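You operate a simulated robot arm through the tools that you are given. There is no shell and no other tool. Be economical: measure what you need, move in short steps, check, and stop when the job is done.

Carry out the task below with a simulated robot arm. There is one attempt and no reset: what you move stays moved.

JOB
Wind 60 more metres on to the short green bobbin.
Fine: on the hand winder: lay it in the cradle, shut the clamp, set firm tension and the stop slide to 60 m, then crank to the stop.

The check looks at the end state, three seconds after you hand in, the way a careful person would. Anything else that was tipped, shoved, dropped, spilled or broken makes it a failure.

ROBOT AND FRAMES
A 6-joint arm with a two-finger parallel gripper, fixed in place. Base frame: the origin is at the foot of the arm, x ahead of it, y to its left, z up; the work surface is at about z = 797. Readings come in mm, rad, newtons and seconds.
With the tool pointing down near the work surface it reaches from about 240 to 640 mm from the base axis. Its first joint turns from -1.152 to 1.152 rad. Payload 2.7 kg.
Tool frame: the origin (TCP) lies between the finger pads and is the grasp point; the fingertips stand 23 mm ahead of it; z points along the fingers, y is the line along which they close. Largest opening 94 mm; finger width 38, thickness 10; the body of the gripper, 54 by 96 mm, starts 39 mm behind the TCP.
Orientation is that of the tool frame in the base frame, as [roll, pitch, yaw] about the fixed x, y, z axes, in that order (R = Rz(yaw) Ry(pitch) Rx(roll)). With the fingers straight down and closing along the base's y, the tool's x points along the base's -x, its y along +y and its z along -z.

CONTROLS
- The arm moves only by the tool send_rows. Its argument "increments" is a list of rows, each a list of 7 numbers: the shift along the tool's x, y, z in mm, then the turn, a rotation vector about the tool's x, y, z in rad, then the gripper command, from -1 (shut) to 1 (fully open), values between in proportion. In form: [[dx, dy, dz, wx, wy, wz, claw], ...]. A call has 1 to 20 rows; each row shifts and turns the commanded pose from where the row before left it, along the tool's axes as they then stand. Rows are played at 5 a second. More than 50 mm and 0.15 rad between two rows, or a gripper value outside its range, and nothing of the call is played. Where a pose cannot be reached the arm comes as near as it can. A force on the tool above 80 N (or 10 N above the force at the start of the call, whichever is more), or a blocked arm, ends the call early, and 0.2 s more pass. The fingers move at their own pace (about 45 mm/s each) and stop on an object; they squeeze with about 23 N. The grip force told is the motor's: it shows also when the fingers shut on nothing. Time passes only in rows, and 0.2 s behind the last, so rows that do not move let the fingers close. It gives the time, the measured TCP pose, the force on the tool (base axes), the opening and the grip force at its end, in the units of the frame above (readings bear some noise).
- Cameras (640 x 400 px; columns grow to the right, rows downward): "scene" is fixed at [106.4, -469.8, 1419.9]; the picture's right is [0.35, -0.94, 0.00], its down [-0.57, -0.21, -0.80] and it looks along [0.75, 0.28, -0.60] (base axes); focal length 308 px, centre (320, 200). "wrist" rides on the gripper at [86, 16, -74] in the tool frame; the picture's right is [-0.18, 0.98, 0.00], its down [-0.58, -0.11, -0.81] and it looks along [-0.79, -0.15, 0.59] (tool axes); focal length 243 px, centre (320, 200). There is no depth. A picture from a camera that has moved, and an enlarged one, comes with that camera's place and axes in the base frame and with its lens. The place of the scene camera against the robot may be out by one fixed shift of up to 25 mm in any direction.
- get_image(camera): a new picture of that camera. The clock stands still meanwhile.
- inspect(camera, box): a new picture of the part [left, top, right, bottom] of that camera's present view, enlarged. The clock stands still meanwhile.
- close_job(): hands the job in; it is judged then, once.

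Go step by step. Nothing tells you positions but the pictures and the camera data: compare them with the known pose of the tool, close in by small moves and look again before you grip or let go. The budget is 120 turns and 84 pictures, counting those below and the enlarged ones. Unless the task says otherwise, let go and move clear before handing in, and close with one line.

The tools are called after ">>>" as name(argument=value, ...) on one line, values as JSON. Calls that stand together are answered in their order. send_rows: Moves the arm, as the interface text tells. Its arguments: {"type":"object","properties":{"increments":{"type":"array","items":{"type":"array","items":{"type":"number"}}}},"required":["increments"]} The other tools are called the same way: get_image (camera) takes a picture; inspect (camera, box) takes an enlarged picture of a part of a camera's view; close_job () hands the job in.

At the start:

```text
time_s: 0.0
position: [391.0, -165.9, 1189.6]
tool_rot: [3.141, -0.001, -3.14]
wrist_force: [0.0, -0.6, 0.3]
grip_width: 94.2
gripper_force: 0.0
```

scene: 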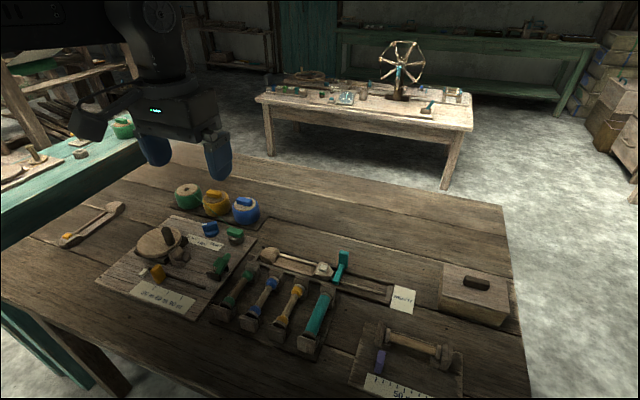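
wrist: 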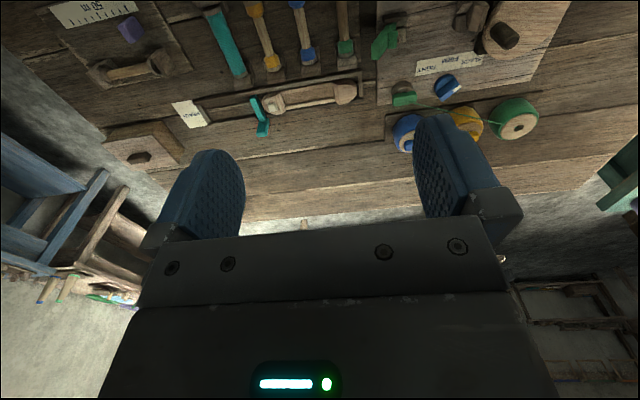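

I see a bench with a winder board (crank disc, clamp, slide scale), a rack of four bobbins and other fixtures. I'll look closer before moving.

>>> inspect(camera="scene", box=[90, 170, 270, 320])

>>> inspect(camera="scene", box=[200, 230, 360, 370])

>>> inspect(camera="scene", box=[320, 230, 530, 400])

>>> inspect(camera="wrist", box=[360, 0, 580, 160])

```text
2.67 times, centred on (180, 245) of scene
camera zoom: at [106.4, -469.8, 1419.9], right [0.35, -0.94, 0.0], down [-0.57, -0.21, -0.8], along [0.75, 0.28, -0.6], focal length 820 px, centre (693, 80)
```

zoom: 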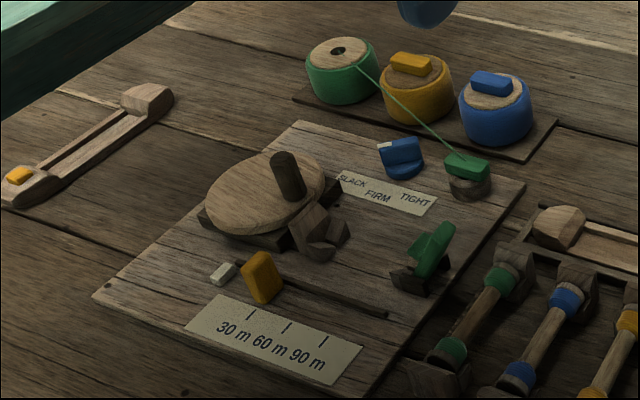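

```text
2.86 times, centred on (280, 300) of scene
camera zoom: at [106.4, -469.8, 1419.9], right [0.35, -0.94, 0.0], down [-0.57, -0.21, -0.8], along [0.75, 0.28, -0.6], focal length 879 px, centre (434, -86)
```

zoom: 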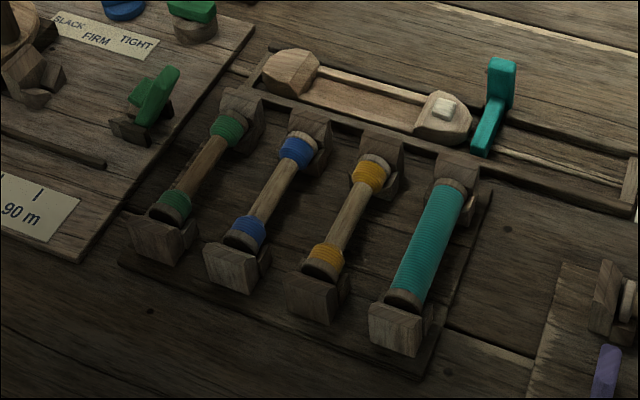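

```text
2.35 times, centred on (425, 315) of scene
camera zoom: at [106.4, -469.8, 1419.9], right [0.35, -0.94, 0.0], down [-0.57, -0.21, -0.8], along [0.75, 0.28, -0.6], focal length 724 px, centre (73, -71)
```

zoom: 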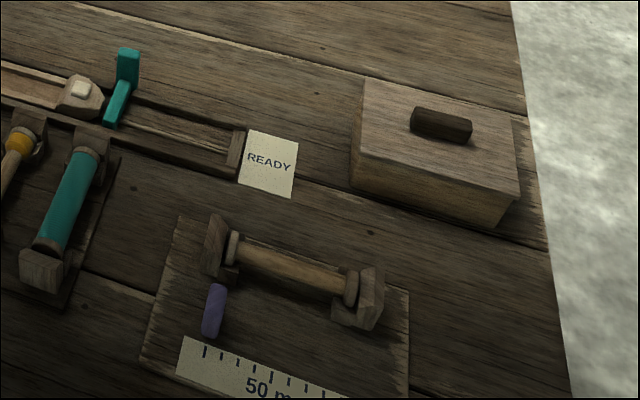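

```text
2.50 times, centred on (470, 80) of wrist
camera zoom: at [304.2, -150.2, 1263.3], right [0.18, 0.98, 0.0], down [0.58, -0.11, 0.81], along [0.79, -0.15, -0.59], focal length 606 px, centre (-55, 500)
```

zoom: 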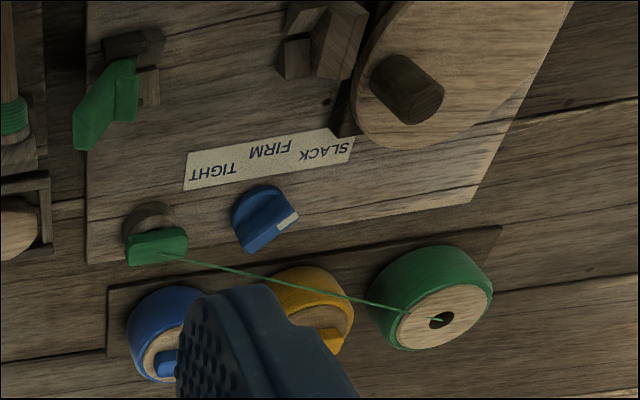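

The green bobbin sits in the rack at about (457,-136), axis along x. The winder cradle runs along y at about x=495, y -59..65. I'll move to view the winder with the wrist camera, tilted down.

>>> send_rows(increments=[[12, 30, 10, 0, 0, 0, 1], [12, 30, 20, 0, 0, 0, 1], [12, 30, 20, 0, 0, 0, 1], [12, 30, 20, 0, 0, 0, 1], [12, 26, 10, 0, 0, 0, 1], [0, 0, 0, 0, 0.14, 0, 1], [0, 0, 0, 0, 0.14, 0, 1], [0, 0, 0, 0, 0.14, 0, 1], [0, 0, 0, 0, 0.1, 0, 1], [0, 0, 0, 0, 0, 0, 1]])

>>> get_image(camera="wrist")

```text
time_s: 2.2
position: [328.8, -20.3, 1110.1]
tool_rot: [3.14, -0.521, -3.139]
wrist_force: [-0.5, -0.4, -1.0]
grip_width: 94.1
gripper_force: 0.1
```

```text
77 pictures are left
camera wrist: at [292.2, -4.7, 1216.8], right [0.16, 0.98, -0.09], down [0.91, -0.11, 0.41], along [0.39, -0.15, -0.91], focal length 243 px, centre (320, 200)
```

wrist: 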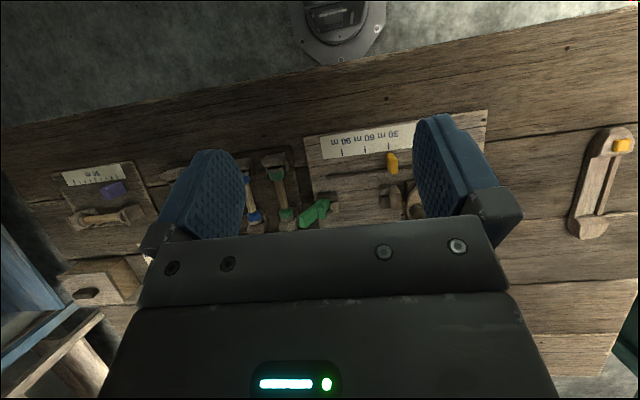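

The gripper hides the lower half of the wrist view, so I'll move forward and left to bring the winder into the upper half.

>>> send_rows(increments=[[-34, 10, -2, 0, 0, 0, 1], [-34, 10, -2, 0, 0, 0, 1], [-34, 10, -2, 0, 0, 0, 1], [-34, 10, -2, 0, 0, 0, 1], [0, 0, 0, 0, 0, 0, 1]])

>>> get_image(camera="wrist")

```text
time_s: 3.4
position: [452.2, 20.1, 1050.1]
tool_rot: [3.141, -0.522, -3.14]
wrist_force: [0.5, 0.7, 0.1]
grip_width: 93.8
gripper_force: 0.1
```

```text
76 pictures are left
camera wrist: at [414.3, 35.3, 1155.7], right [0.16, 0.98, -0.09], down [0.91, -0.11, 0.41], along [0.39, -0.15, -0.91], focal length 243 px, centre (320, 200)
```

wrist: 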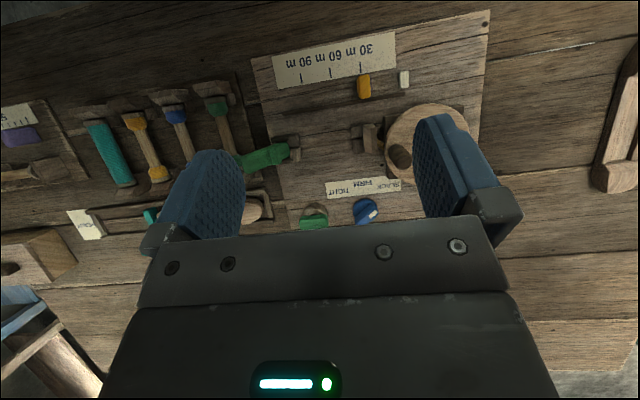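

>>> inspect(camera="wrist", box=[240, 10, 500, 240])

>>> inspect(camera="wrist", box=[60, 70, 320, 220])

```text
1.74 times, centred on (370, 125) of wrist
camera zoom: at [414.3, 35.3, 1155.7], right [0.16, 0.98, -0.09], down [0.91, -0.11, 0.41], along [0.39, -0.15, -0.91], focal length 422 px, centre (233, 330)
```

zoom: 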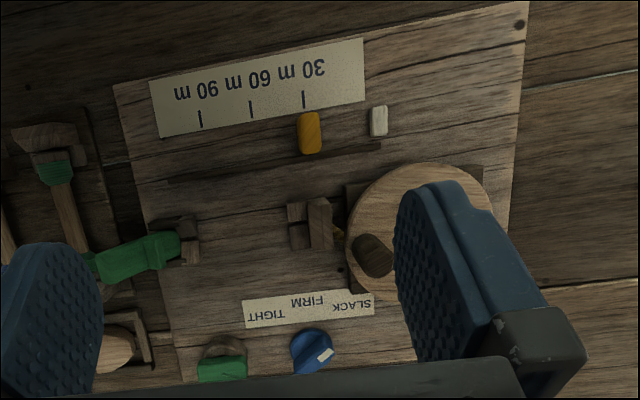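

```text
2.46 times, centred on (190, 145) of wrist
camera zoom: at [414.3, 35.3, 1155.7], right [0.16, 0.98, -0.09], down [0.91, -0.11, 0.41], along [0.39, -0.15, -0.91], focal length 597 px, centre (640, 335)
```

zoom: 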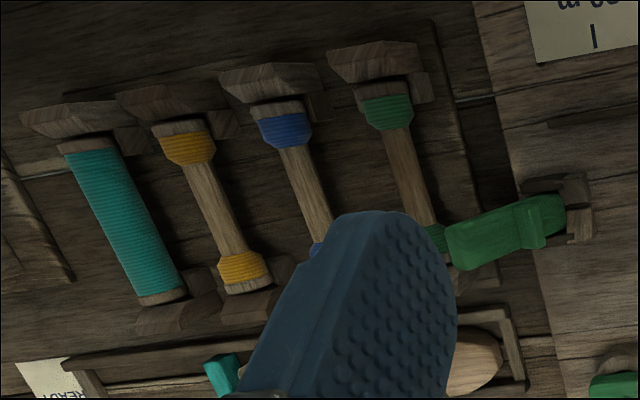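

Marks 30/60/90 m lie at y≈58/20/-18, x≈389; the disc is at about (493,134) with its knob at (497,92), and the tension dial at (583,47). Next I straighten the tool and go above the green bobbin for a close look.

>>> send_rows(increments=[[0, 0, 0, 0, -0.13, 0, 1], [0, 0, 0, 0, -0.13, 0, 1], [0, 0, 0, 0, -0.13, 0, 1], [0, 0, 0, 0, -0.131, 0, 1], [12, -35, 25, 0, 0, 0, 1], [12, -35, 25, 0, 0, 0, 1], [12, -35, 25, 0, 0, 0, 1], [12, -35, 25, 0, 0, 0, 1], [0, -10, 0, 0, 0, 0, 1], [0, 0, 0, 0, 0, 0, 1]])

>>> get_image(camera="wrist")

```text
time_s: 5.6
position: [402.9, -129.4, 950.1]
tool_rot: [3.14, 0.001, 3.141]
wrist_force: [-0.1, -0.2, -0.3]
grip_width: 94.1
gripper_force: 0.0
```

```text
73 pictures are left
camera wrist: at [316.9, -114.8, 1022.3], right [0.18, 0.98, 0.0], down [0.58, -0.11, 0.81], along [0.79, -0.15, -0.59], focal length 243 px, centre (320, 200)
```

wrist: 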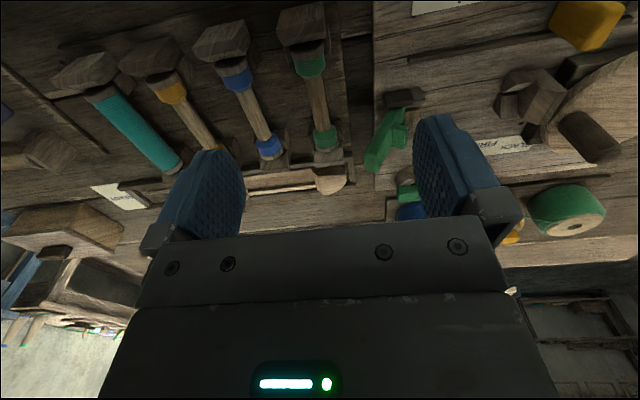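

>>> inspect(camera="wrist", box=[180, 0, 440, 200])

>>> inspect(camera="wrist", box=[360, 0, 640, 200])

```text
2.00 times, centred on (310, 100) of wrist
camera zoom: at [316.9, -114.8, 1022.3], right [0.18, 0.98, 0.0], down [0.58, -0.11, 0.81], along [0.79, -0.15, -0.59], focal length 485 px, centre (340, 400)
```

zoom: 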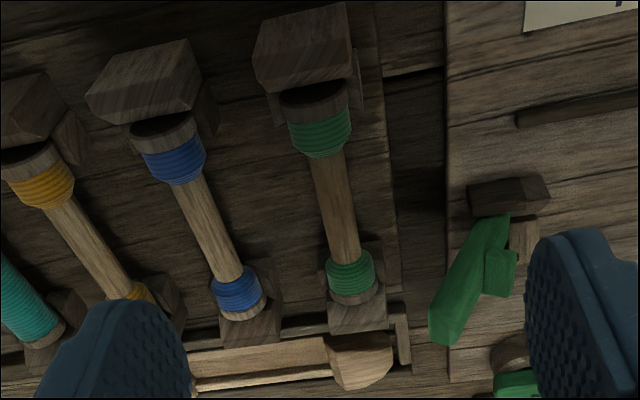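

```text
2.00 times, centred on (500, 100) of wrist
camera zoom: at [316.9, -114.8, 1022.3], right [0.18, 0.98, 0.0], down [0.58, -0.11, 0.81], along [0.79, -0.15, -0.59], focal length 485 px, centre (-40, 400)
```

zoom: 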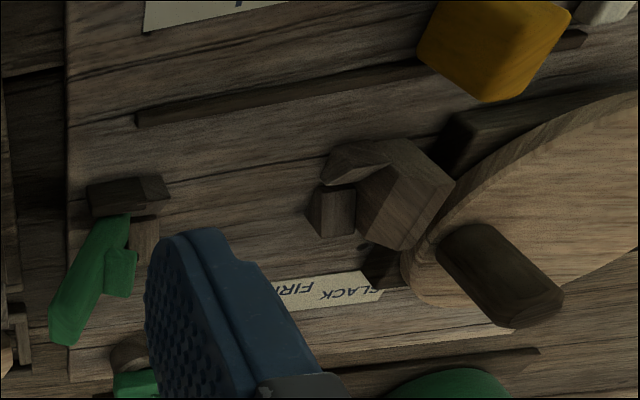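

The bobbin's axis is near (445,-138), z≈815, with its windings at x≈408 and 481. The clamp lever leans out with its tip at about (482,-104,865), so I'll grip slightly toward -x. I'll narrow the fingers, descend part way and check.

>>> send_rows(increments=[[-18, -5, 20, 0, 0, 0, 0.1], [-19, -4, 20, 0, 0, 0, 0.1], [0, 0, 20, 0, 0, 0, 0.1], [0, 0, 0, 0, 0, 0, 0.1], [0, 0, 0, 0, 0, 0, 0.1]])

>>> get_image(camera="wrist")

>>> get_image(camera="scene")

```text
time_s: 6.8
position: [440.7, -139.0, 888.5]
tool_rot: [3.141, 0.0, -3.141]
wrist_force: [-0.5, -0.1, 0.6]
grip_width: 51.6
gripper_force: 0.0
```

```text
70 pictures are left
camera wrist: at [354.8, -123.1, 962.8], right [0.18, 0.98, 0.0], down [0.58, -0.11, 0.81], along [0.79, -0.15, -0.59], focal length 243 px, centre (320, 200)
```

wrist: 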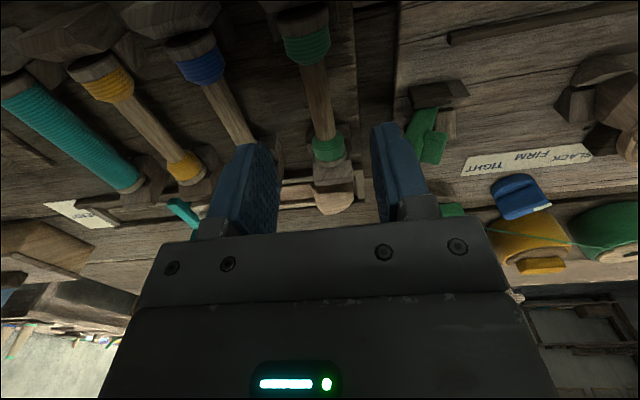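

```text
69 pictures are left
```

scene: 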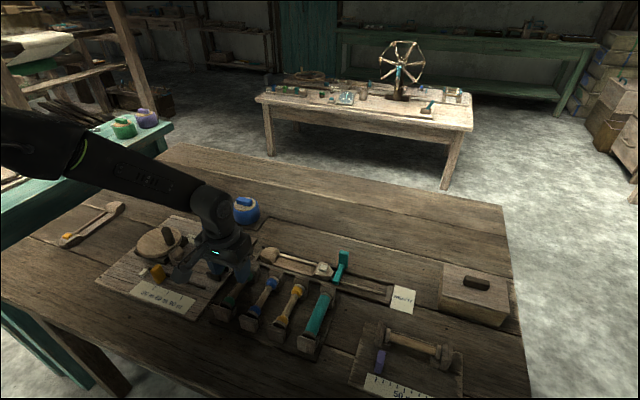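

The bobbin axis is at y≈-141, centred on x≈447. I shift 2 mm and descend to z≈836.

>>> send_rows(increments=[[-1, -2, 15, 0, 0, 0, 0.1], [0, 0, 15, 0, 0, 0, 0.1], [0, 0, 12, 0, 0, 0, 0.1], [0, 0, 10, 0, 0, 0, 0.1], [0, 0, 0, 0, 0, 0, 0.1]])

>>> get_image(camera="wrist")

>>> inspect(camera="scene", box=[150, 200, 330, 340])

```text
time_s: 8.0
position: [442.9, -140.4, 838.4]
tool_rot: [-3.141, 0.001, 3.139]
wrist_force: [-0.3, -0.2, 0.4]
grip_width: 51.7
gripper_force: 0.0
```

```text
68 pictures are left
camera wrist: at [356.2, -124.8, 911.7], right [0.18, 0.98, 0.0], down [0.58, -0.11, 0.81], along [0.79, -0.15, -0.59], focal length 243 px, centre (320, 200)
```

wrist: 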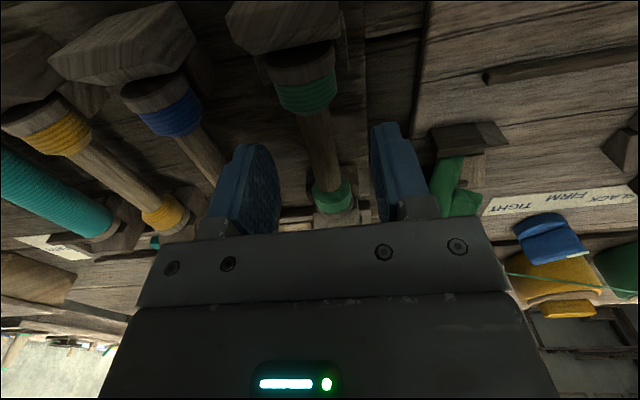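

```text
2.86 times, centred on (240, 270) of scene
camera zoom: at [106.4, -469.8, 1419.9], right [0.35, -0.94, 0.0], down [-0.57, -0.21, -0.8], along [0.75, 0.28, -0.6], focal length 879 px, centre (549, 0)
```

zoom: 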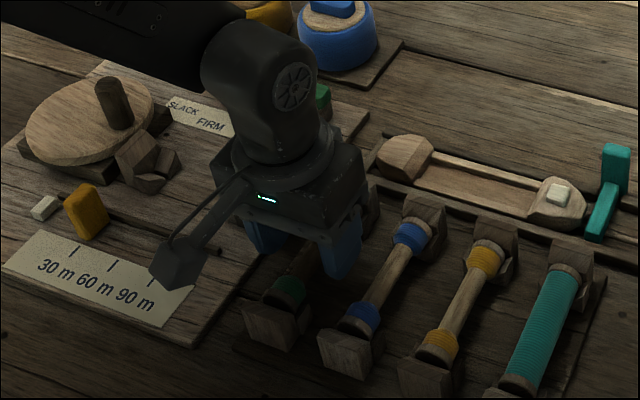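

Alignment is good. I lower 8 mm more and close on the core.

>>> send_rows(increments=[[0, 0, 4, 0, 0, 0, 0.1], [0, 0, 4, 0, 0, 0, 0.1], [0, 0, 0, 0, 0, 0, 0.1]])

>>> get_image(camera="wrist")

```text
time_s: 8.8
position: [444.0, -141.3, 832.5]
tool_rot: [-3.141, 0.006, -3.141]
wrist_force: [-8.1, -5.5, 28.8]
grip_width: 51.6
gripper_force: 0.0
```

```text
66 pictures are left
camera wrist: at [357.4, -126.0, 904.8], right [0.18, 0.98, 0.0], down [0.58, -0.11, 0.81], along [0.8, -0.15, -0.59], focal length 243 px, centre (320, 200)
```

wrist: 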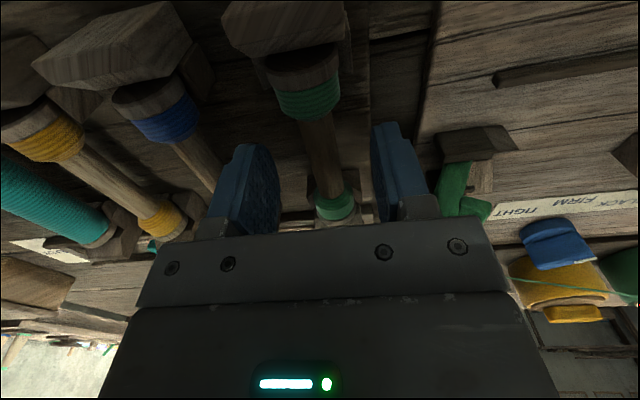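

The fingertips touch the rack base at z≈809, so I back up 3 mm and close.

>>> send_rows(increments=[[0, 0, -3, 0, 0, 0, 0.1], [0, 0, 0, 0, 0, 0, 0.1], [0, 0, 0, 0, 0, 0, -0.3], [0, 0, 0, 0, 0, 0, -0.6], [0, 0, 0, 0, 0, 0, -1], [0, 0, 0, 0, 0, 0, -1], [0, 0, 0, 0, 0, 0, -1], [0, 0, 0, 0, 0, 0, -1]])

>>> get_image(camera="wrist")

```text
time_s: 10.6
position: [442.5, -139.8, 832.2]
tool_rot: [3.141, 0.002, 3.14]
wrist_force: [4.7, -0.8, 16.2]
grip_width: 19.3
gripper_force: 23.1
```

```text
65 pictures are left
camera wrist: at [356.1, -125.3, 905.8], right [0.18, 0.98, 0.0], down [0.58, -0.11, 0.81], along [0.79, -0.15, -0.59], focal length 243 px, centre (320, 200)
```

wrist: 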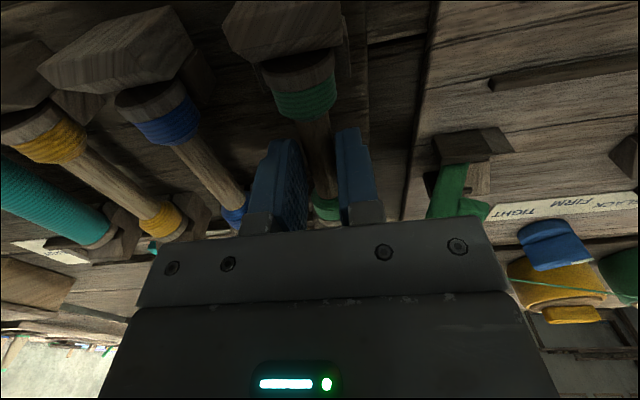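

Gripped at 19 mm. I lift slowly and check.

>>> send_rows(increments=[[0, 0, -5, 0, 0, 0, -1], [0, 0, -10, 0, 0, 0, -1], [0, 0, -20, 0, 0, 0, -1], [0, 0, -30, 0, 0, 0, -1], [0, 0, -40, 0, 0, 0, -1], [0, 0, 0, 0, 0, 0, -1]])

>>> get_image(camera="wrist")

>>> inspect(camera="scene", box=[150, 170, 330, 310])

```text
time_s: 12.0
position: [442.5, -142.6, 938.4]
tool_rot: [3.141, 0.0, 3.141]
wrist_force: [-0.7, 0.8, 0.4]
grip_width: 0.1
gripper_force: 23.2
```

```text
64 pictures are left
camera wrist: at [356.1, -126.2, 1011.4], right [0.18, 0.98, 0.0], down [0.58, -0.11, 0.81], along [0.79, -0.15, -0.59], focal length 243 px, centre (320, 200)
```

wrist: 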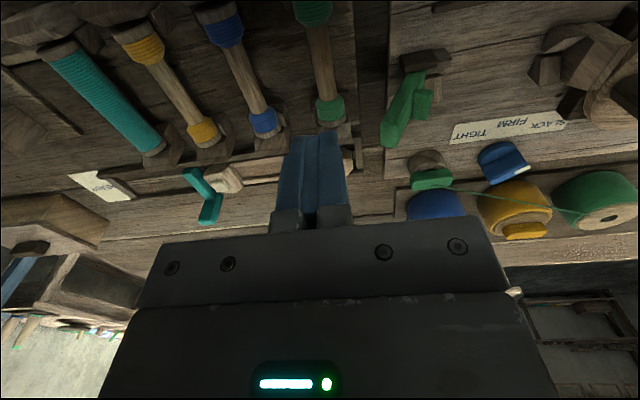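

```text
2.86 times, centred on (240, 240) of scene
camera zoom: at [106.4, -469.8, 1419.9], right [0.35, -0.94, 0.0], down [-0.57, -0.21, -0.8], along [0.75, 0.28, -0.6], focal length 879 px, centre (549, 86)
```

zoom: 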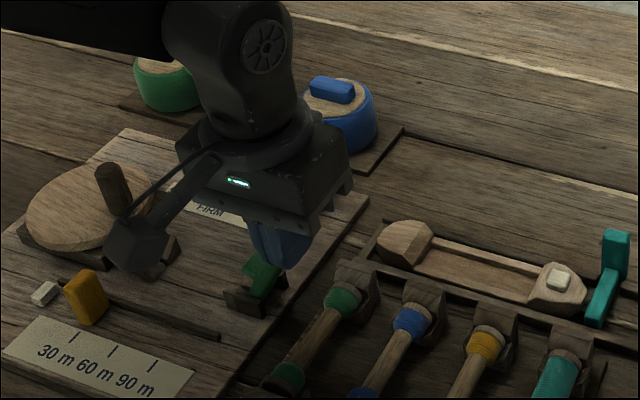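

The fingers slipped off and the bobbin stayed in its rack. Either the tips touched the plate or the gripper body touched the lever, so I'll probe the rack plate height between bobbins with closed fingers.

>>> send_rows(increments=[[0, -15, 30, 0, 0, 0, -1], [0, -15, 30, 0, 0, 0, -1], [0, -1, 30, 0, 0, 0, -1], [0, 0, 10, 0, 0, 0, -1], [0, 0, 5, 0, 0, 0, -1], [0, 0, 0, 0, 0, 0, -1]])

>>> get_image(camera="wrist")

```text
time_s: 13.4
position: [441.1, -172.1, 833.0]
tool_rot: [-3.141, 0.003, -3.141]
wrist_force: [-0.4, -0.4, -1.5]
grip_width: 0.2
gripper_force: 22.9
```

```text
62 pictures are left
camera wrist: at [356.5, -156.3, 905.5], right [0.18, 0.98, 0.0], down [0.58, -0.11, 0.81], along [0.79, -0.15, -0.59], focal length 243 px, centre (320, 200)
```

wrist: 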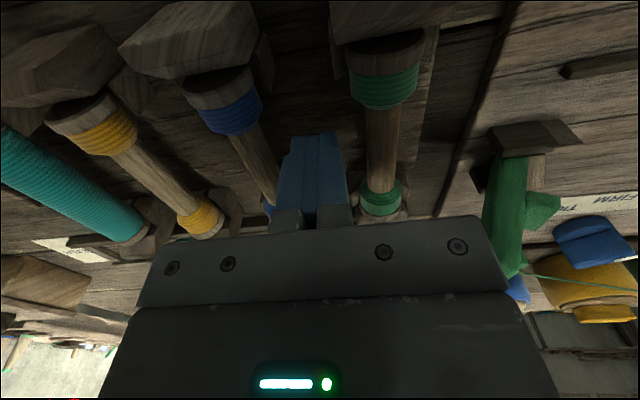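

>>> send_rows(increments=[[0, 0, 3, 0, 0, 0, -1], [0, 0, 2, 0, 0, 0, -1], [0, 0, 0, 0, 0, 0, -1]])

```text
time_s: 14.2
position: [442.0, -172.5, 827.2]
tool_rot: [3.141, 0.001, 3.141]
wrist_force: [0.5, -0.3, 0.1]
grip_width: 0.0
gripper_force: 23.1
```

>>> send_rows(increments=[[0, 0, 2, 0, 0, 0, -1], [0, 0, 2, 0, 0, 0, -1], [0, 0, 0, 0, 0, 0, -1]])

```text
time_s: 15.0
position: [442.2, -170.3, 823.1]
tool_rot: [3.141, 0.003, 3.14]
wrist_force: [-0.2, -0.1, -0.7]
grip_width: 0.0
gripper_force: 22.8
```

The plate is lower than z≈800, so the earlier contact was the gripper body on the lever. I'll raise, centre over the bobbin and pitch the tool 0.2 rad so the body leans away from the lever.

>>> send_rows(increments=[[0, 0, -30, 0, 0, 0, -1], [0, 0, -35, 0, 0, 0, -1], [2, 15, 0, 0, 0, 0, -0.2], [2, 15, 0, 0, 0, 0, -0.1], [0, 0, 0, 0, -0.1, 0, -0.1], [0, 0, 0, 0, -0.1, 0, -0.1], [0, 0, 0, 0, 0, 0, -0.1]])

>>> get_image(camera="wrist")

```text
time_s: 16.6
position: [439.2, -140.7, 887.9]
tool_rot: [3.142, 0.203, -3.141]
wrist_force: [-0.4, 0.4, 0.6]
grip_width: 42.2
gripper_force: 0.0
```

```text
61 pictures are left
camera wrist: at [339.2, -125.9, 942.2], right [0.18, 0.98, 0.04], down [0.41, -0.11, 0.91], along [0.9, -0.15, -0.42], focal length 243 px, centre (320, 200)
```

wrist: 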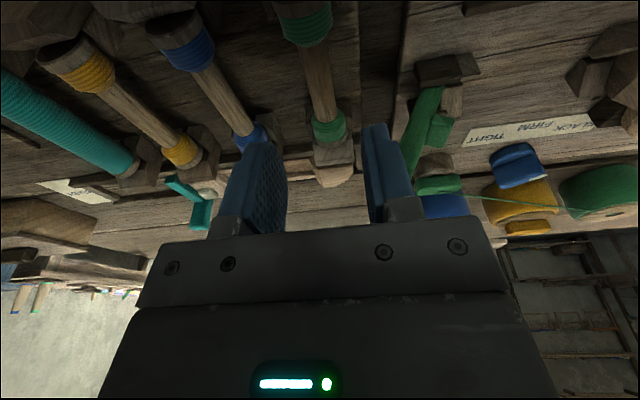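

>>> send_rows(increments=[[4, 0, 19.6, 0, 0, 0, -0.1], [4, 0, 19.6, 0, 0, 0, -0.1], [2, 0, 9.8, 0, 0, 0, -0.1], [0, 0, 0, 0, 0, 0, -0.1]])

>>> send_rows(increments=[[0.6, 0, 2.9, 0, 0, 0, -0.1], [0.6, 0, 2.9, 0, 0, 0, -0.1], [0, 0, 0, 0, 0, 0, -0.1]])

>>> get_image(camera="wrist")

```text
time_s: 17.6
position: [438.0, -143.1, 838.1]
tool_rot: [3.141, 0.201, -3.14]
wrist_force: [0.9, 0.1, 0.4]
grip_width: 42.3
gripper_force: 0.1
```

```text
time_s: 18.4
position: [438.5, -142.1, 831.5]
tool_rot: [-3.139, 0.202, 3.141]
wrist_force: [0.3, -0.6, 0.1]
grip_width: 42.3
gripper_force: 0.2
```

```text
60 pictures are left
camera wrist: at [339.4, -126.9, 886.9], right [0.18, 0.98, 0.04], down [0.41, -0.11, 0.91], along [0.89, -0.15, -0.42], focal length 243 px, centre (320, 200)
```

wrist: 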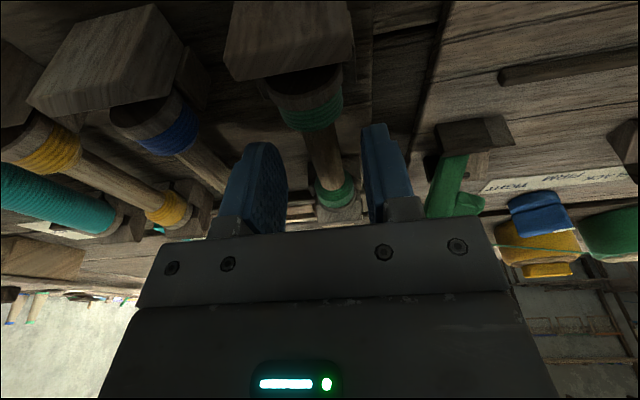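

No contact this time. I lower 5 mm more and close.

>>> send_rows(increments=[[0.5, 0, 2.5, 0, 0, 0, -0.1], [0.5, 0, 2.5, 0, 0, 0, -0.1], [0, 0, 0, 0, 0, 0, -0.1]])

>>> send_rows(increments=[[0, 0, 0, 0, 0, 0, -0.4], [0, 0, 0, 0, 0, 0, -0.7], [0, 0, 0, 0, 0, 0, -1], [0, 0, 0, 0, 0, 0, -1], [0, 0, 0, 0, 0, 0, -1]])

>>> get_image(camera="wrist")

```text
time_s: 19.2
position: [438.4, -141.4, 827.6]
tool_rot: [-3.141, 0.203, -3.14]
wrist_force: [0.4, 0.5, -0.3]
grip_width: 42.3
gripper_force: 0.0
```

```text
time_s: 20.4
position: [437.4, -142.0, 827.6]
tool_rot: [-3.141, 0.201, 3.141]
wrist_force: [-0.6, 10.4, 5.4]
grip_width: 18.6
gripper_force: 22.9
```

```text
59 pictures are left
camera wrist: at [339.0, -126.9, 882.0], right [0.18, 0.98, 0.04], down [0.41, -0.11, 0.91], along [0.9, -0.15, -0.42], focal length 243 px, centre (320, 200)
```

wrist: 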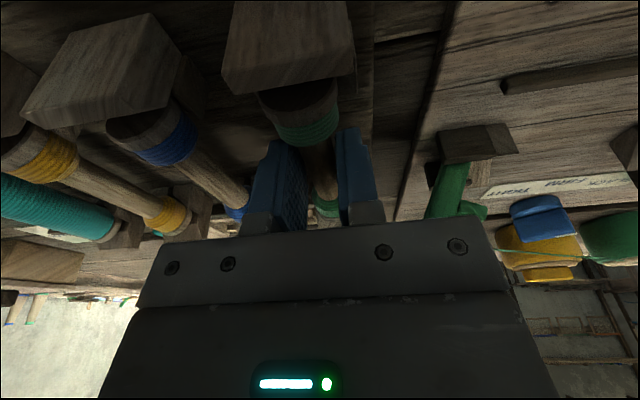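

>>> send_rows(increments=[[-0.8, 0, -3.9, 0, 0, 0, -1], [-1.6, 0, -7.8, 0, 0, 0, -1], [-2, 0, -9.8, 0, 0, 0, -1], [-3, 0, -14.7, 0, 0, 0, -1], [0, 0, 0, 0, 0, 0, -1]])

>>> get_image(camera="wrist")

```text
time_s: 21.6
position: [438.8, -142.7, 864.3]
tool_rot: [-3.141, 0.2, -3.141]
wrist_force: [-0.6, 0.8, 0.4]
grip_width: 18.6
gripper_force: 23.3
```

```text
58 pictures are left
camera wrist: at [339.1, -126.2, 918.9], right [0.18, 0.98, 0.04], down [0.41, -0.11, 0.91], along [0.89, -0.15, -0.42], focal length 243 px, centre (320, 200)
```

wrist: 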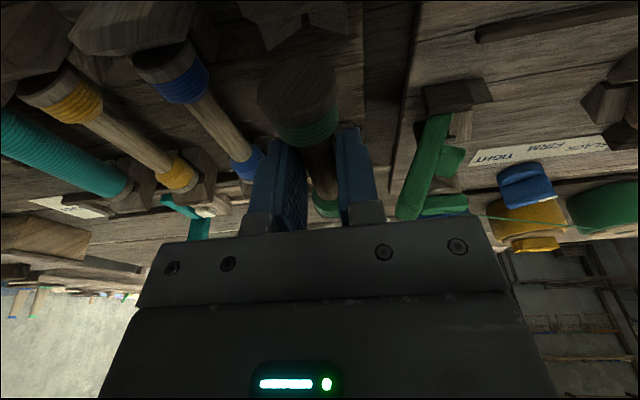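

Bobbin held, its axis about 14 mm below the TCP. I raise it, straighten the pitch, and turn 90° so it lies along y.

>>> send_rows(increments=[[-6, 0, -29.4, 0, 0, 0, -1], [-6, 0, -29.4, 0, 0, 0, -1], [0, 0, 0, 0, 0.1, 0, -1], [0, 0, 0, 0, 0.1, 0, -1], [0, 0, 0, 0, 0, -0.1428, -1], [0, 0, 0, 0, 0, -0.1428, -1], [0, 0, 0, 0, 0, -0.1428, -1], [0, 0, 0, 0, 0, -0.1428, -1], [0, 0, 0, 0, 0, -0.1428, -1], [0, 0, 0, 0, 0, -0.1428, -1], [0, 0, 0, 0, 0, -0.1428, -1], [0, 0, 0, 0, 0, -0.1428, -1], [0, 0, 0, 0, 0, -0.1428, -1], [0, 0, 0, 0, 0, -0.1428, -1], [0, 0, 0, 0, 0, -0.1428, -1], [0, 0, 0, 0, 0, 0, -1]])

>>> get_image(camera="wrist")

```text
time_s: 25.0
position: [438.3, -142.4, 923.5]
tool_rot: [-3.14, 0.0, -1.569]
wrist_force: [-0.3, -0.5, 0.0]
grip_width: 18.9
gripper_force: 22.5
```

```text
57 pictures are left
camera wrist: at [422.9, -228.9, 996.9], right [-0.98, 0.18, 0.0], down [0.11, 0.58, 0.81], along [0.15, 0.79, -0.59], focal length 243 px, centre (320, 200)
```

wrist: 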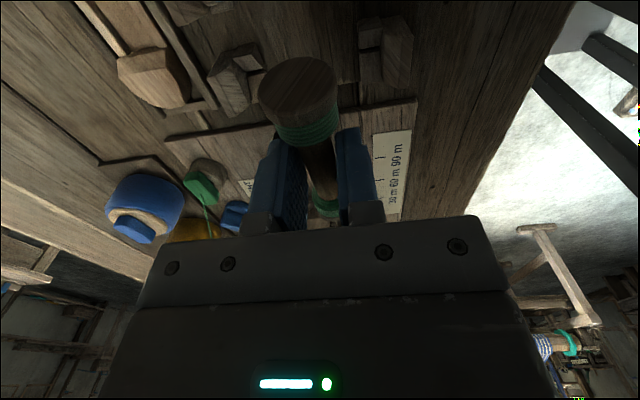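

Bobbin turned fine (it now needs the 0.2 pitch again to be level). I move to a vantage to see the cradle clearly.

>>> send_rows(increments=[[-20, 5, -15, 0, 0, 0, -1], [-20, 5, -15, 0, 0, 0, -1], [-20, 5, -10, 0, 0, 0, -1], [0, 0, 0, 0, -0.1, 0, -1], [0, 0, 0, 0, -0.1, 0, -1], [0, 0, 0, 0, 0, 0, -1]])

>>> get_image(camera="wrist")

>>> inspect(camera="scene", box=[90, 190, 270, 310])

```text
time_s: 26.4
position: [424.5, -82.6, 963.0]
tool_rot: [-3.14, 0.2, -1.572]
wrist_force: [-0.4, 0.4, 0.0]
grip_width: 19.0
gripper_force: 23.3
```

```text
56 pictures are left
camera wrist: at [407.6, -182.8, 1017.7], right [-0.98, 0.18, 0.04], down [0.11, 0.41, 0.91], along [0.15, 0.89, -0.42], focal length 243 px, centre (320, 200)
```

wrist: 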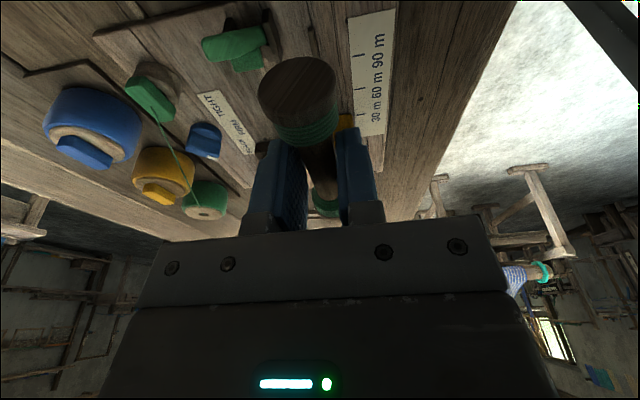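

```text
3.33 times, centred on (180, 250) of scene
camera zoom: at [106.4, -469.8, 1419.9], right [0.35, -0.94, 0.0], down [-0.57, -0.21, -0.8], along [0.75, 0.28, -0.6], focal length 1026 px, centre (787, 33)
```

zoom: 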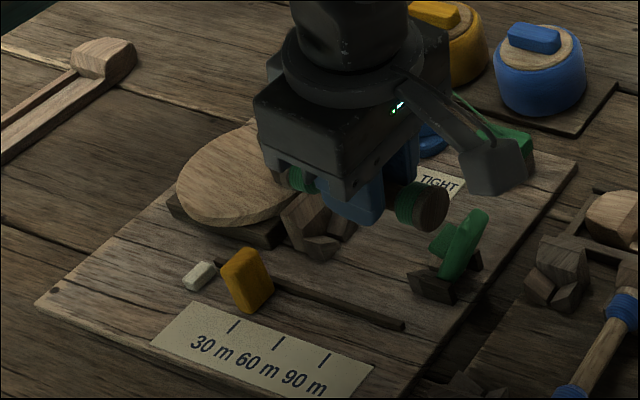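

>>> send_rows(increments=[[-5, 25, 0, 0, 0, 0, -1], [-5, 25, 0, 0, 0, 0, -1], [0, 0, 0, 0, 0.1, 0, -1], [0, 0, 0, 0, 0.1, 0, -1], [0, 0, 0, 0, 0, 0, -1]])

>>> get_image(camera="wrist")

>>> inspect(camera="wrist", box=[80, 0, 320, 200])

>>> inspect(camera="scene", box=[150, 210, 250, 290])

```text
time_s: 27.6
position: [372.6, -71.2, 965.4]
tool_rot: [-3.139, 0.0, -1.571]
wrist_force: [0.6, -0.4, -0.5]
grip_width: 19.0
gripper_force: 23.0
```

```text
54 pictures are left
camera wrist: at [357.5, -159.0, 1039.3], right [-0.98, 0.18, 0.0], down [0.11, 0.58, 0.81], along [0.15, 0.79, -0.59], focal length 243 px, centre (320, 200)
```

wrist: 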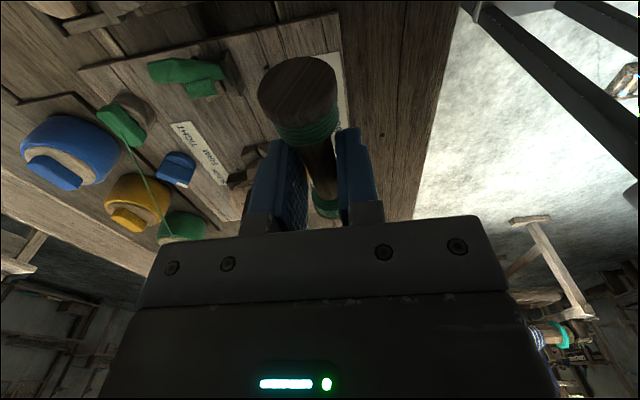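

```text
2.00 times, centred on (200, 100) of wrist
camera zoom: at [357.5, -159.0, 1039.3], right [-0.98, 0.18, 0.0], down [0.11, 0.58, 0.81], along [0.15, 0.79, -0.59], focal length 485 px, centre (560, 400)
```

zoom: 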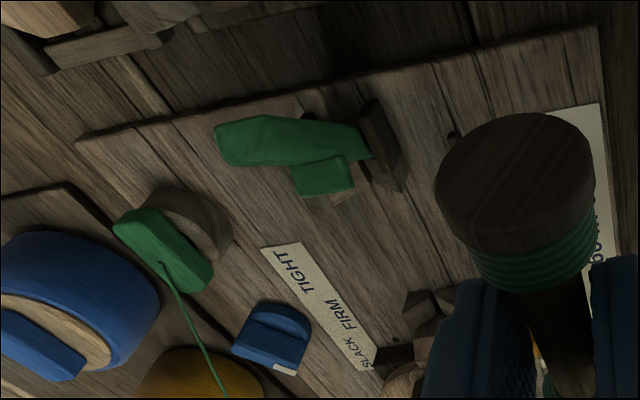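

```text
5.00 times, centred on (200, 250) of scene
camera zoom: at [106.4, -469.8, 1419.9], right [0.35, -0.94, 0.0], down [-0.57, -0.21, -0.8], along [0.75, 0.28, -0.6], focal length 1538 px, centre (920, -50)
```

zoom: 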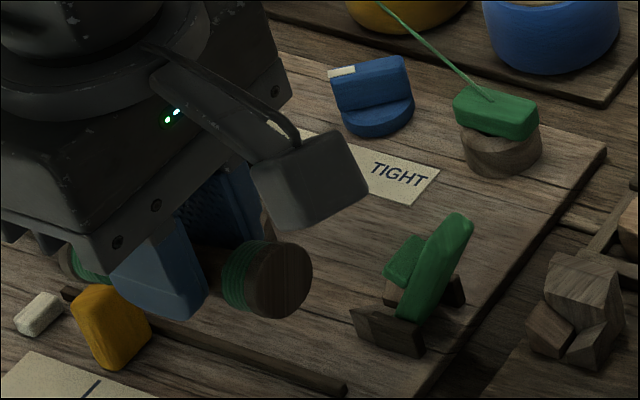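

>>> send_rows(increments=[[-40, 5, 0, 0, 0, 0, -1], [-35, 5, 0, 0, 0, 0, -1], [0, 0, 0, 0, 0, 0, -1]])

>>> inspect(camera="wrist", box=[80, 0, 320, 200])

>>> inspect(camera="scene", box=[130, 210, 250, 290])

```text
time_s: 28.4
position: [363.0, 3.6, 965.5]
tool_rot: [-3.141, -0.001, -1.57]
wrist_force: [-0.8, 0.3, 0.5]
grip_width: 18.8
gripper_force: 23.3
```

```text
2.00 times, centred on (200, 100) of wrist
camera zoom: at [347.1, -84.0, 1038.7], right [-0.98, 0.18, 0.0], down [0.11, 0.58, 0.81], along [0.15, 0.79, -0.59], focal length 485 px, centre (560, 400)
```

zoom: 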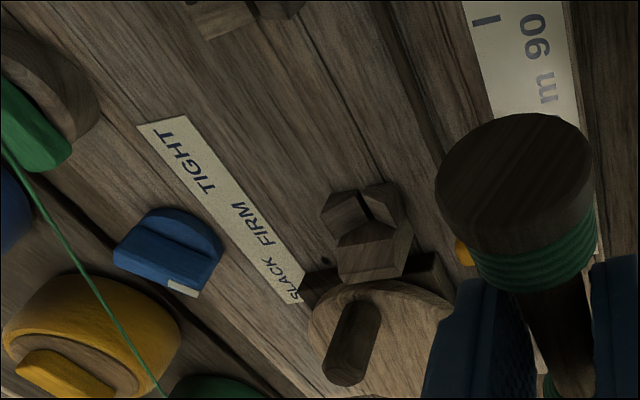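

```text
5.00 times, centred on (190, 250) of scene
camera zoom: at [106.4, -469.8, 1419.9], right [0.35, -0.94, 0.0], down [-0.57, -0.21, -0.8], along [0.75, 0.28, -0.6], focal length 1538 px, centre (970, -50)
```

zoom: 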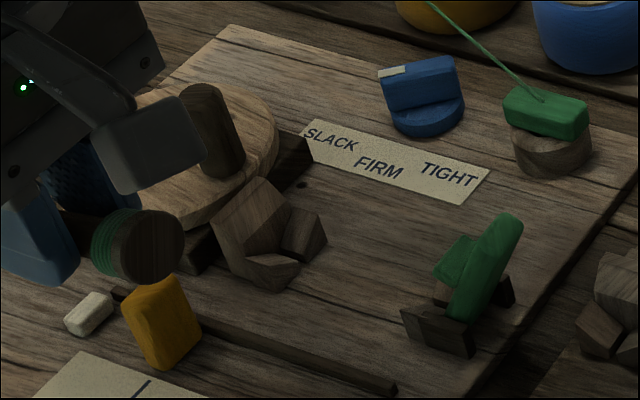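

The cradle axis is now consistent from both cameras: x≈472, head stop face y≈46, tail V y≈-49 to -84. I move over it at z≈905, re-level the bobbin and look.

>>> send_rows(increments=[[6, -27, 0, 0, 0, 0, -1], [6, -27, 0, 0, 0, 0, -1], [6, -27, 0, 0, 0, 0, -1], [5, -28, 0, 0, 0, 0, -1], [0, 0, 30, 0, 0, 0, -1], [0, 0, 30, 0, 0, 0, -1], [0, 0, 0, 0, -0.1, 0, -1], [0, 0, 0, 0, -0.1, 0, -1], [0, 0, 0, 0, 0, 0, -1]])

>>> get_image(camera="wrist")

>>> inspect(camera="scene", box=[130, 200, 250, 280])

```text
time_s: 30.4
position: [472.2, -20.1, 904.7]
tool_rot: [-3.14, 0.2, -1.571]
wrist_force: [0.4, 0.4, -0.4]
grip_width: 19.0
gripper_force: 22.4
```

```text
49 pictures are left
camera wrist: at [457.2, -120.3, 960.4], right [-0.98, 0.18, 0.04], down [0.11, 0.41, 0.91], along [0.15, 0.89, -0.42], focal length 243 px, centre (320, 200)
```

wrist: 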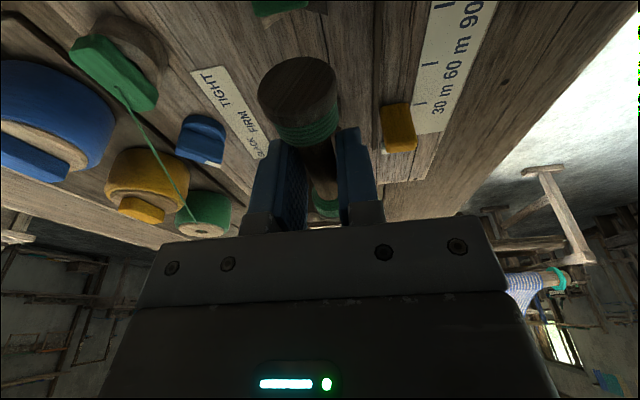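

```text
5.00 times, centred on (190, 240) of scene
camera zoom: at [106.4, -469.9, 1419.9], right [0.35, -0.94, 0.0], down [-0.57, -0.21, -0.8], along [0.75, 0.28, -0.6], focal length 1538 px, centre (970, 0)
```

zoom: 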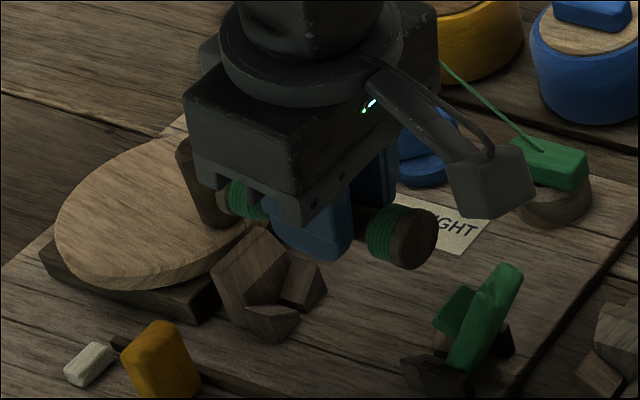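

The prediction matches the picture. I lower 35 mm, nudging 3 mm toward the head, and look at clearance with the lever's jaw.

>>> send_rows(increments=[[2, 0, 17.4, 0, 0, 0, -1], [2, 0, 17.4, 0, 0, 0, -1], [0, 0, 0, 0, 0, 0, -1]])

>>> inspect(camera="scene", box=[130, 210, 250, 290])

>>> inspect(camera="wrist", box=[200, 0, 440, 200])

```text
time_s: 31.2
position: [472.3, -15.4, 871.8]
tool_rot: [-3.141, 0.199, -1.57]
wrist_force: [-0.4, 0.1, 0.6]
grip_width: 19.0
gripper_force: 22.7
```

```text
5.00 times, centred on (190, 250) of scene
camera zoom: at [106.4, -469.8, 1419.9], right [0.35, -0.94, 0.0], down [-0.57, -0.21, -0.8], along [0.75, 0.28, -0.6], focal length 1538 px, centre (970, -50)
```

zoom: 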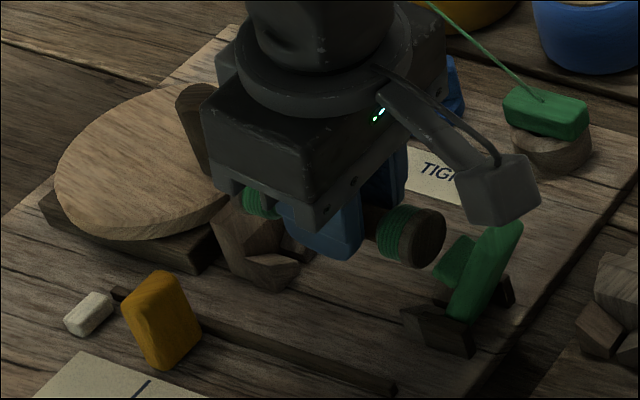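

```text
2.00 times, centred on (320, 100) of wrist
camera zoom: at [456.8, -116.3, 926.2], right [-0.98, 0.18, 0.03], down [0.11, 0.41, 0.91], along [0.15, 0.89, -0.42], focal length 485 px, centre (320, 400)
```

zoom: 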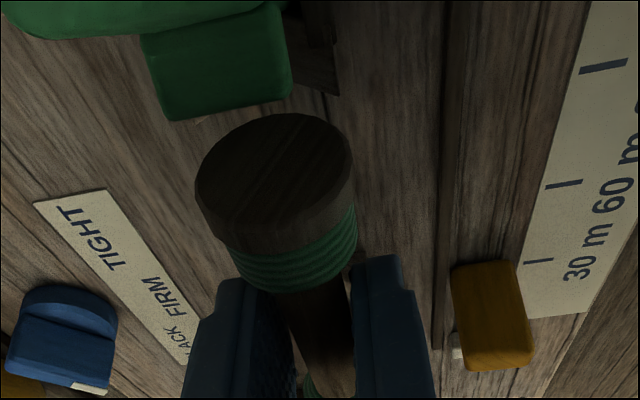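

The lever's jaw is very near the bobbin's tail end, so I shift 6 mm toward the head and lower another 20 mm, then check.

>>> send_rows(increments=[[-5.9, 0, 1.2, 0, 0, 0, -1], [2, 0, 9.8, 0, 0, 0, -1], [2, 0, 9.8, 0, 0, 0, -1], [0, 0, 0, 0, 0, 0, -1]])

>>> inspect(camera="scene", box=[150, 220, 240, 280])

>>> inspect(camera="wrist", box=[200, 0, 440, 200])

```text
time_s: 32.2
position: [473.2, -10.3, 851.6]
tool_rot: [-3.14, 0.201, -1.571]
wrist_force: [-0.3, -0.7, 0.4]
grip_width: 19.0
gripper_force: 23.0
```

```text
6.67 times, centred on (195, 250) of scene
camera zoom: at [106.4, -469.8, 1419.9], right [0.35, -0.94, 0.0], down [-0.57, -0.21, -0.8], along [0.75, 0.28, -0.6], focal length 2051 px, centre (1153, -133)
```

zoom: 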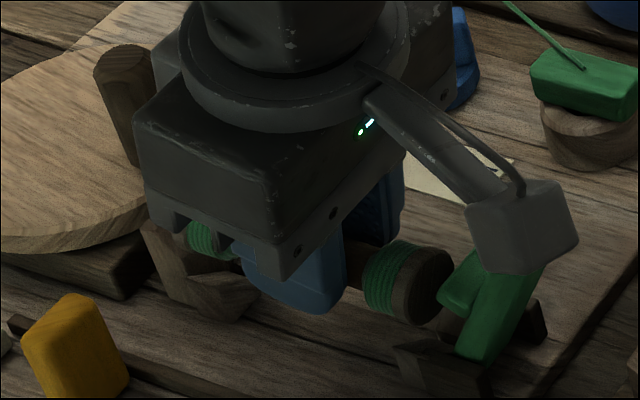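

```text
2.00 times, centred on (320, 100) of wrist
camera zoom: at [456.8, -111.1, 906.1], right [-0.98, 0.18, 0.03], down [0.11, 0.41, 0.91], along [0.15, 0.89, -0.42], focal length 485 px, centre (320, 400)
```

zoom: 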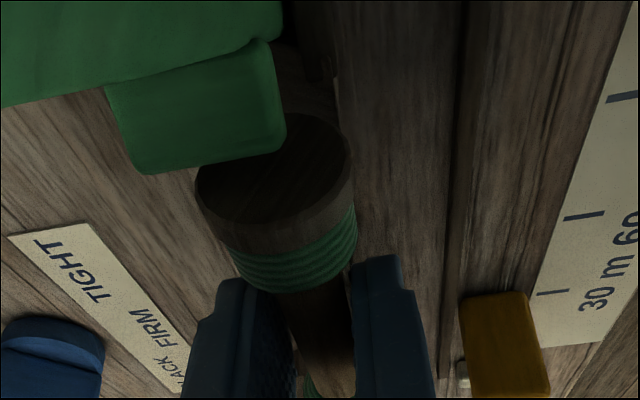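

Clearances look tight but no contact so far. I continue down in small steps with force checks.

>>> send_rows(increments=[[0.8, 0, 3.9, 0, 0, 0, -1], [0.6, 0, 2.9, 0, 0, 0, -1], [0, 0, 0, 0, 0, 0, -1]])

>>> send_rows(increments=[[0.6, 0, 2.9, 0, 0, 0, -1], [0, 0, 0, 0, 0, 0, -1]])

>>> inspect(camera="scene", box=[150, 220, 240, 280])

```text
time_s: 33.0
position: [472.9, -10.0, 844.4]
tool_rot: [-3.14, 0.201, -1.57]
wrist_force: [0.0, 0.1, -1.0]
grip_width: 18.9
gripper_force: 22.8
```

```text
time_s: 33.6
position: [472.0, -10.7, 842.7]
tool_rot: [-3.139, 0.199, -1.57]
wrist_force: [0.5, 0.1, 0.0]
grip_width: 18.9
gripper_force: 23.2
```

```text
6.67 times, centred on (195, 250) of scene
camera zoom: at [106.4, -469.8, 1419.9], right [0.35, -0.94, 0.0], down [-0.57, -0.21, -0.8], along [0.75, 0.28, -0.6], focal length 2051 px, centre (1153, -133)
```

zoom: 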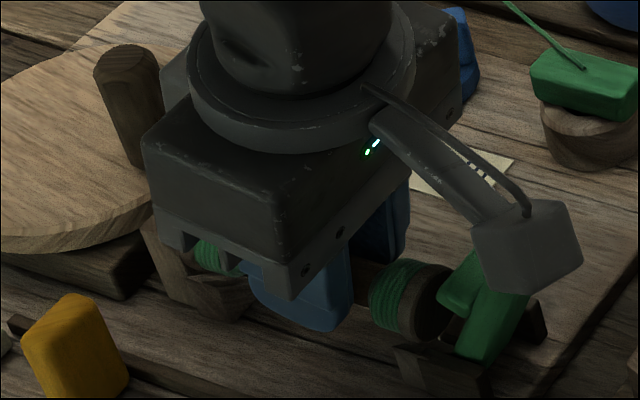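

>>> send_rows(increments=[[0.6, 0, 2.9, 0, 0, 0, -1], [0, 0, 0, 0, 0, 0, -1]])

>>> send_rows(increments=[[0.6, 0, 2.9, 0, 0, 0, -1], [0, 0, 0, 0, 0, 0, -1]])

>>> send_rows(increments=[[0.4, 0, 2, 0, 0, 0, -1], [0, 0, 0, 0, 0, 0, -1]])

>>> inspect(camera="scene", box=[150, 220, 240, 280])

```text
time_s: 34.2
position: [472.3, -10.7, 838.9]
tool_rot: [-3.141, 0.199, -1.571]
wrist_force: [0.0, -0.2, 0.2]
grip_width: 19.0
gripper_force: 23.3
```

```text
time_s: 34.8
position: [473.7, -12.0, 836.9]
tool_rot: [-3.137, 0.197, -1.57]
wrist_force: [0.7, 0.2, 6.0]
grip_width: 18.7
gripper_force: 23.0
```

```text
time_s: 35.4
position: [474.7, -10.8, 834.6]
tool_rot: [-3.135, 0.2, -1.571]
wrist_force: [9.7, -0.5, 12.9]
grip_width: 19.1
gripper_force: 23.3
```

```text
6.67 times, centred on (195, 250) of scene
camera zoom: at [106.4, -469.8, 1419.9], right [0.35, -0.94, 0.0], down [-0.57, -0.21, -0.8], along [0.75, 0.28, -0.6], focal length 2051 px, centre (1153, -133)
```

zoom: 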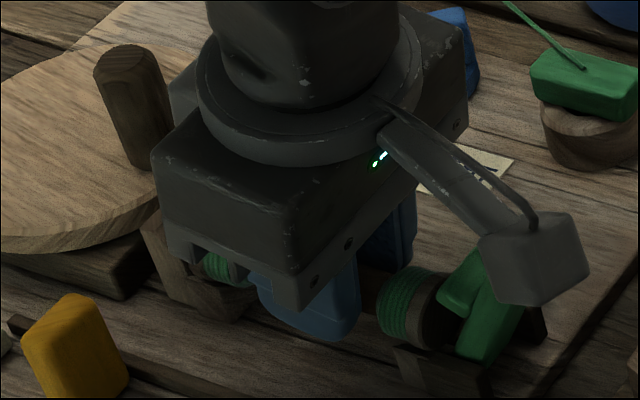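

The bobbin meets the −x side of the V, pushing the tool +x. I shift +3 mm in x and keep lowering.

>>> send_rows(increments=[[0, -3, 0, 0, 0, 0, -1], [0, 0, 0, 0, 0, 0, -1]])

>>> send_rows(increments=[[0.4, 0, 2, 0, 0, 0, -1], [0, 0, 0, 0, 0, 0, -1]])

```text
time_s: 36.0
position: [475.0, -11.4, 833.2]
tool_rot: [-3.139, 0.201, -1.572]
wrist_force: [5.9, 2.6, 9.3]
grip_width: 18.8
gripper_force: 23.3
```

```text
time_s: 36.6
position: [476.6, -11.5, 831.8]
tool_rot: [-3.138, 0.199, -1.572]
wrist_force: [6.8, -0.2, 14.9]
grip_width: 18.8
gripper_force: 23.5
```

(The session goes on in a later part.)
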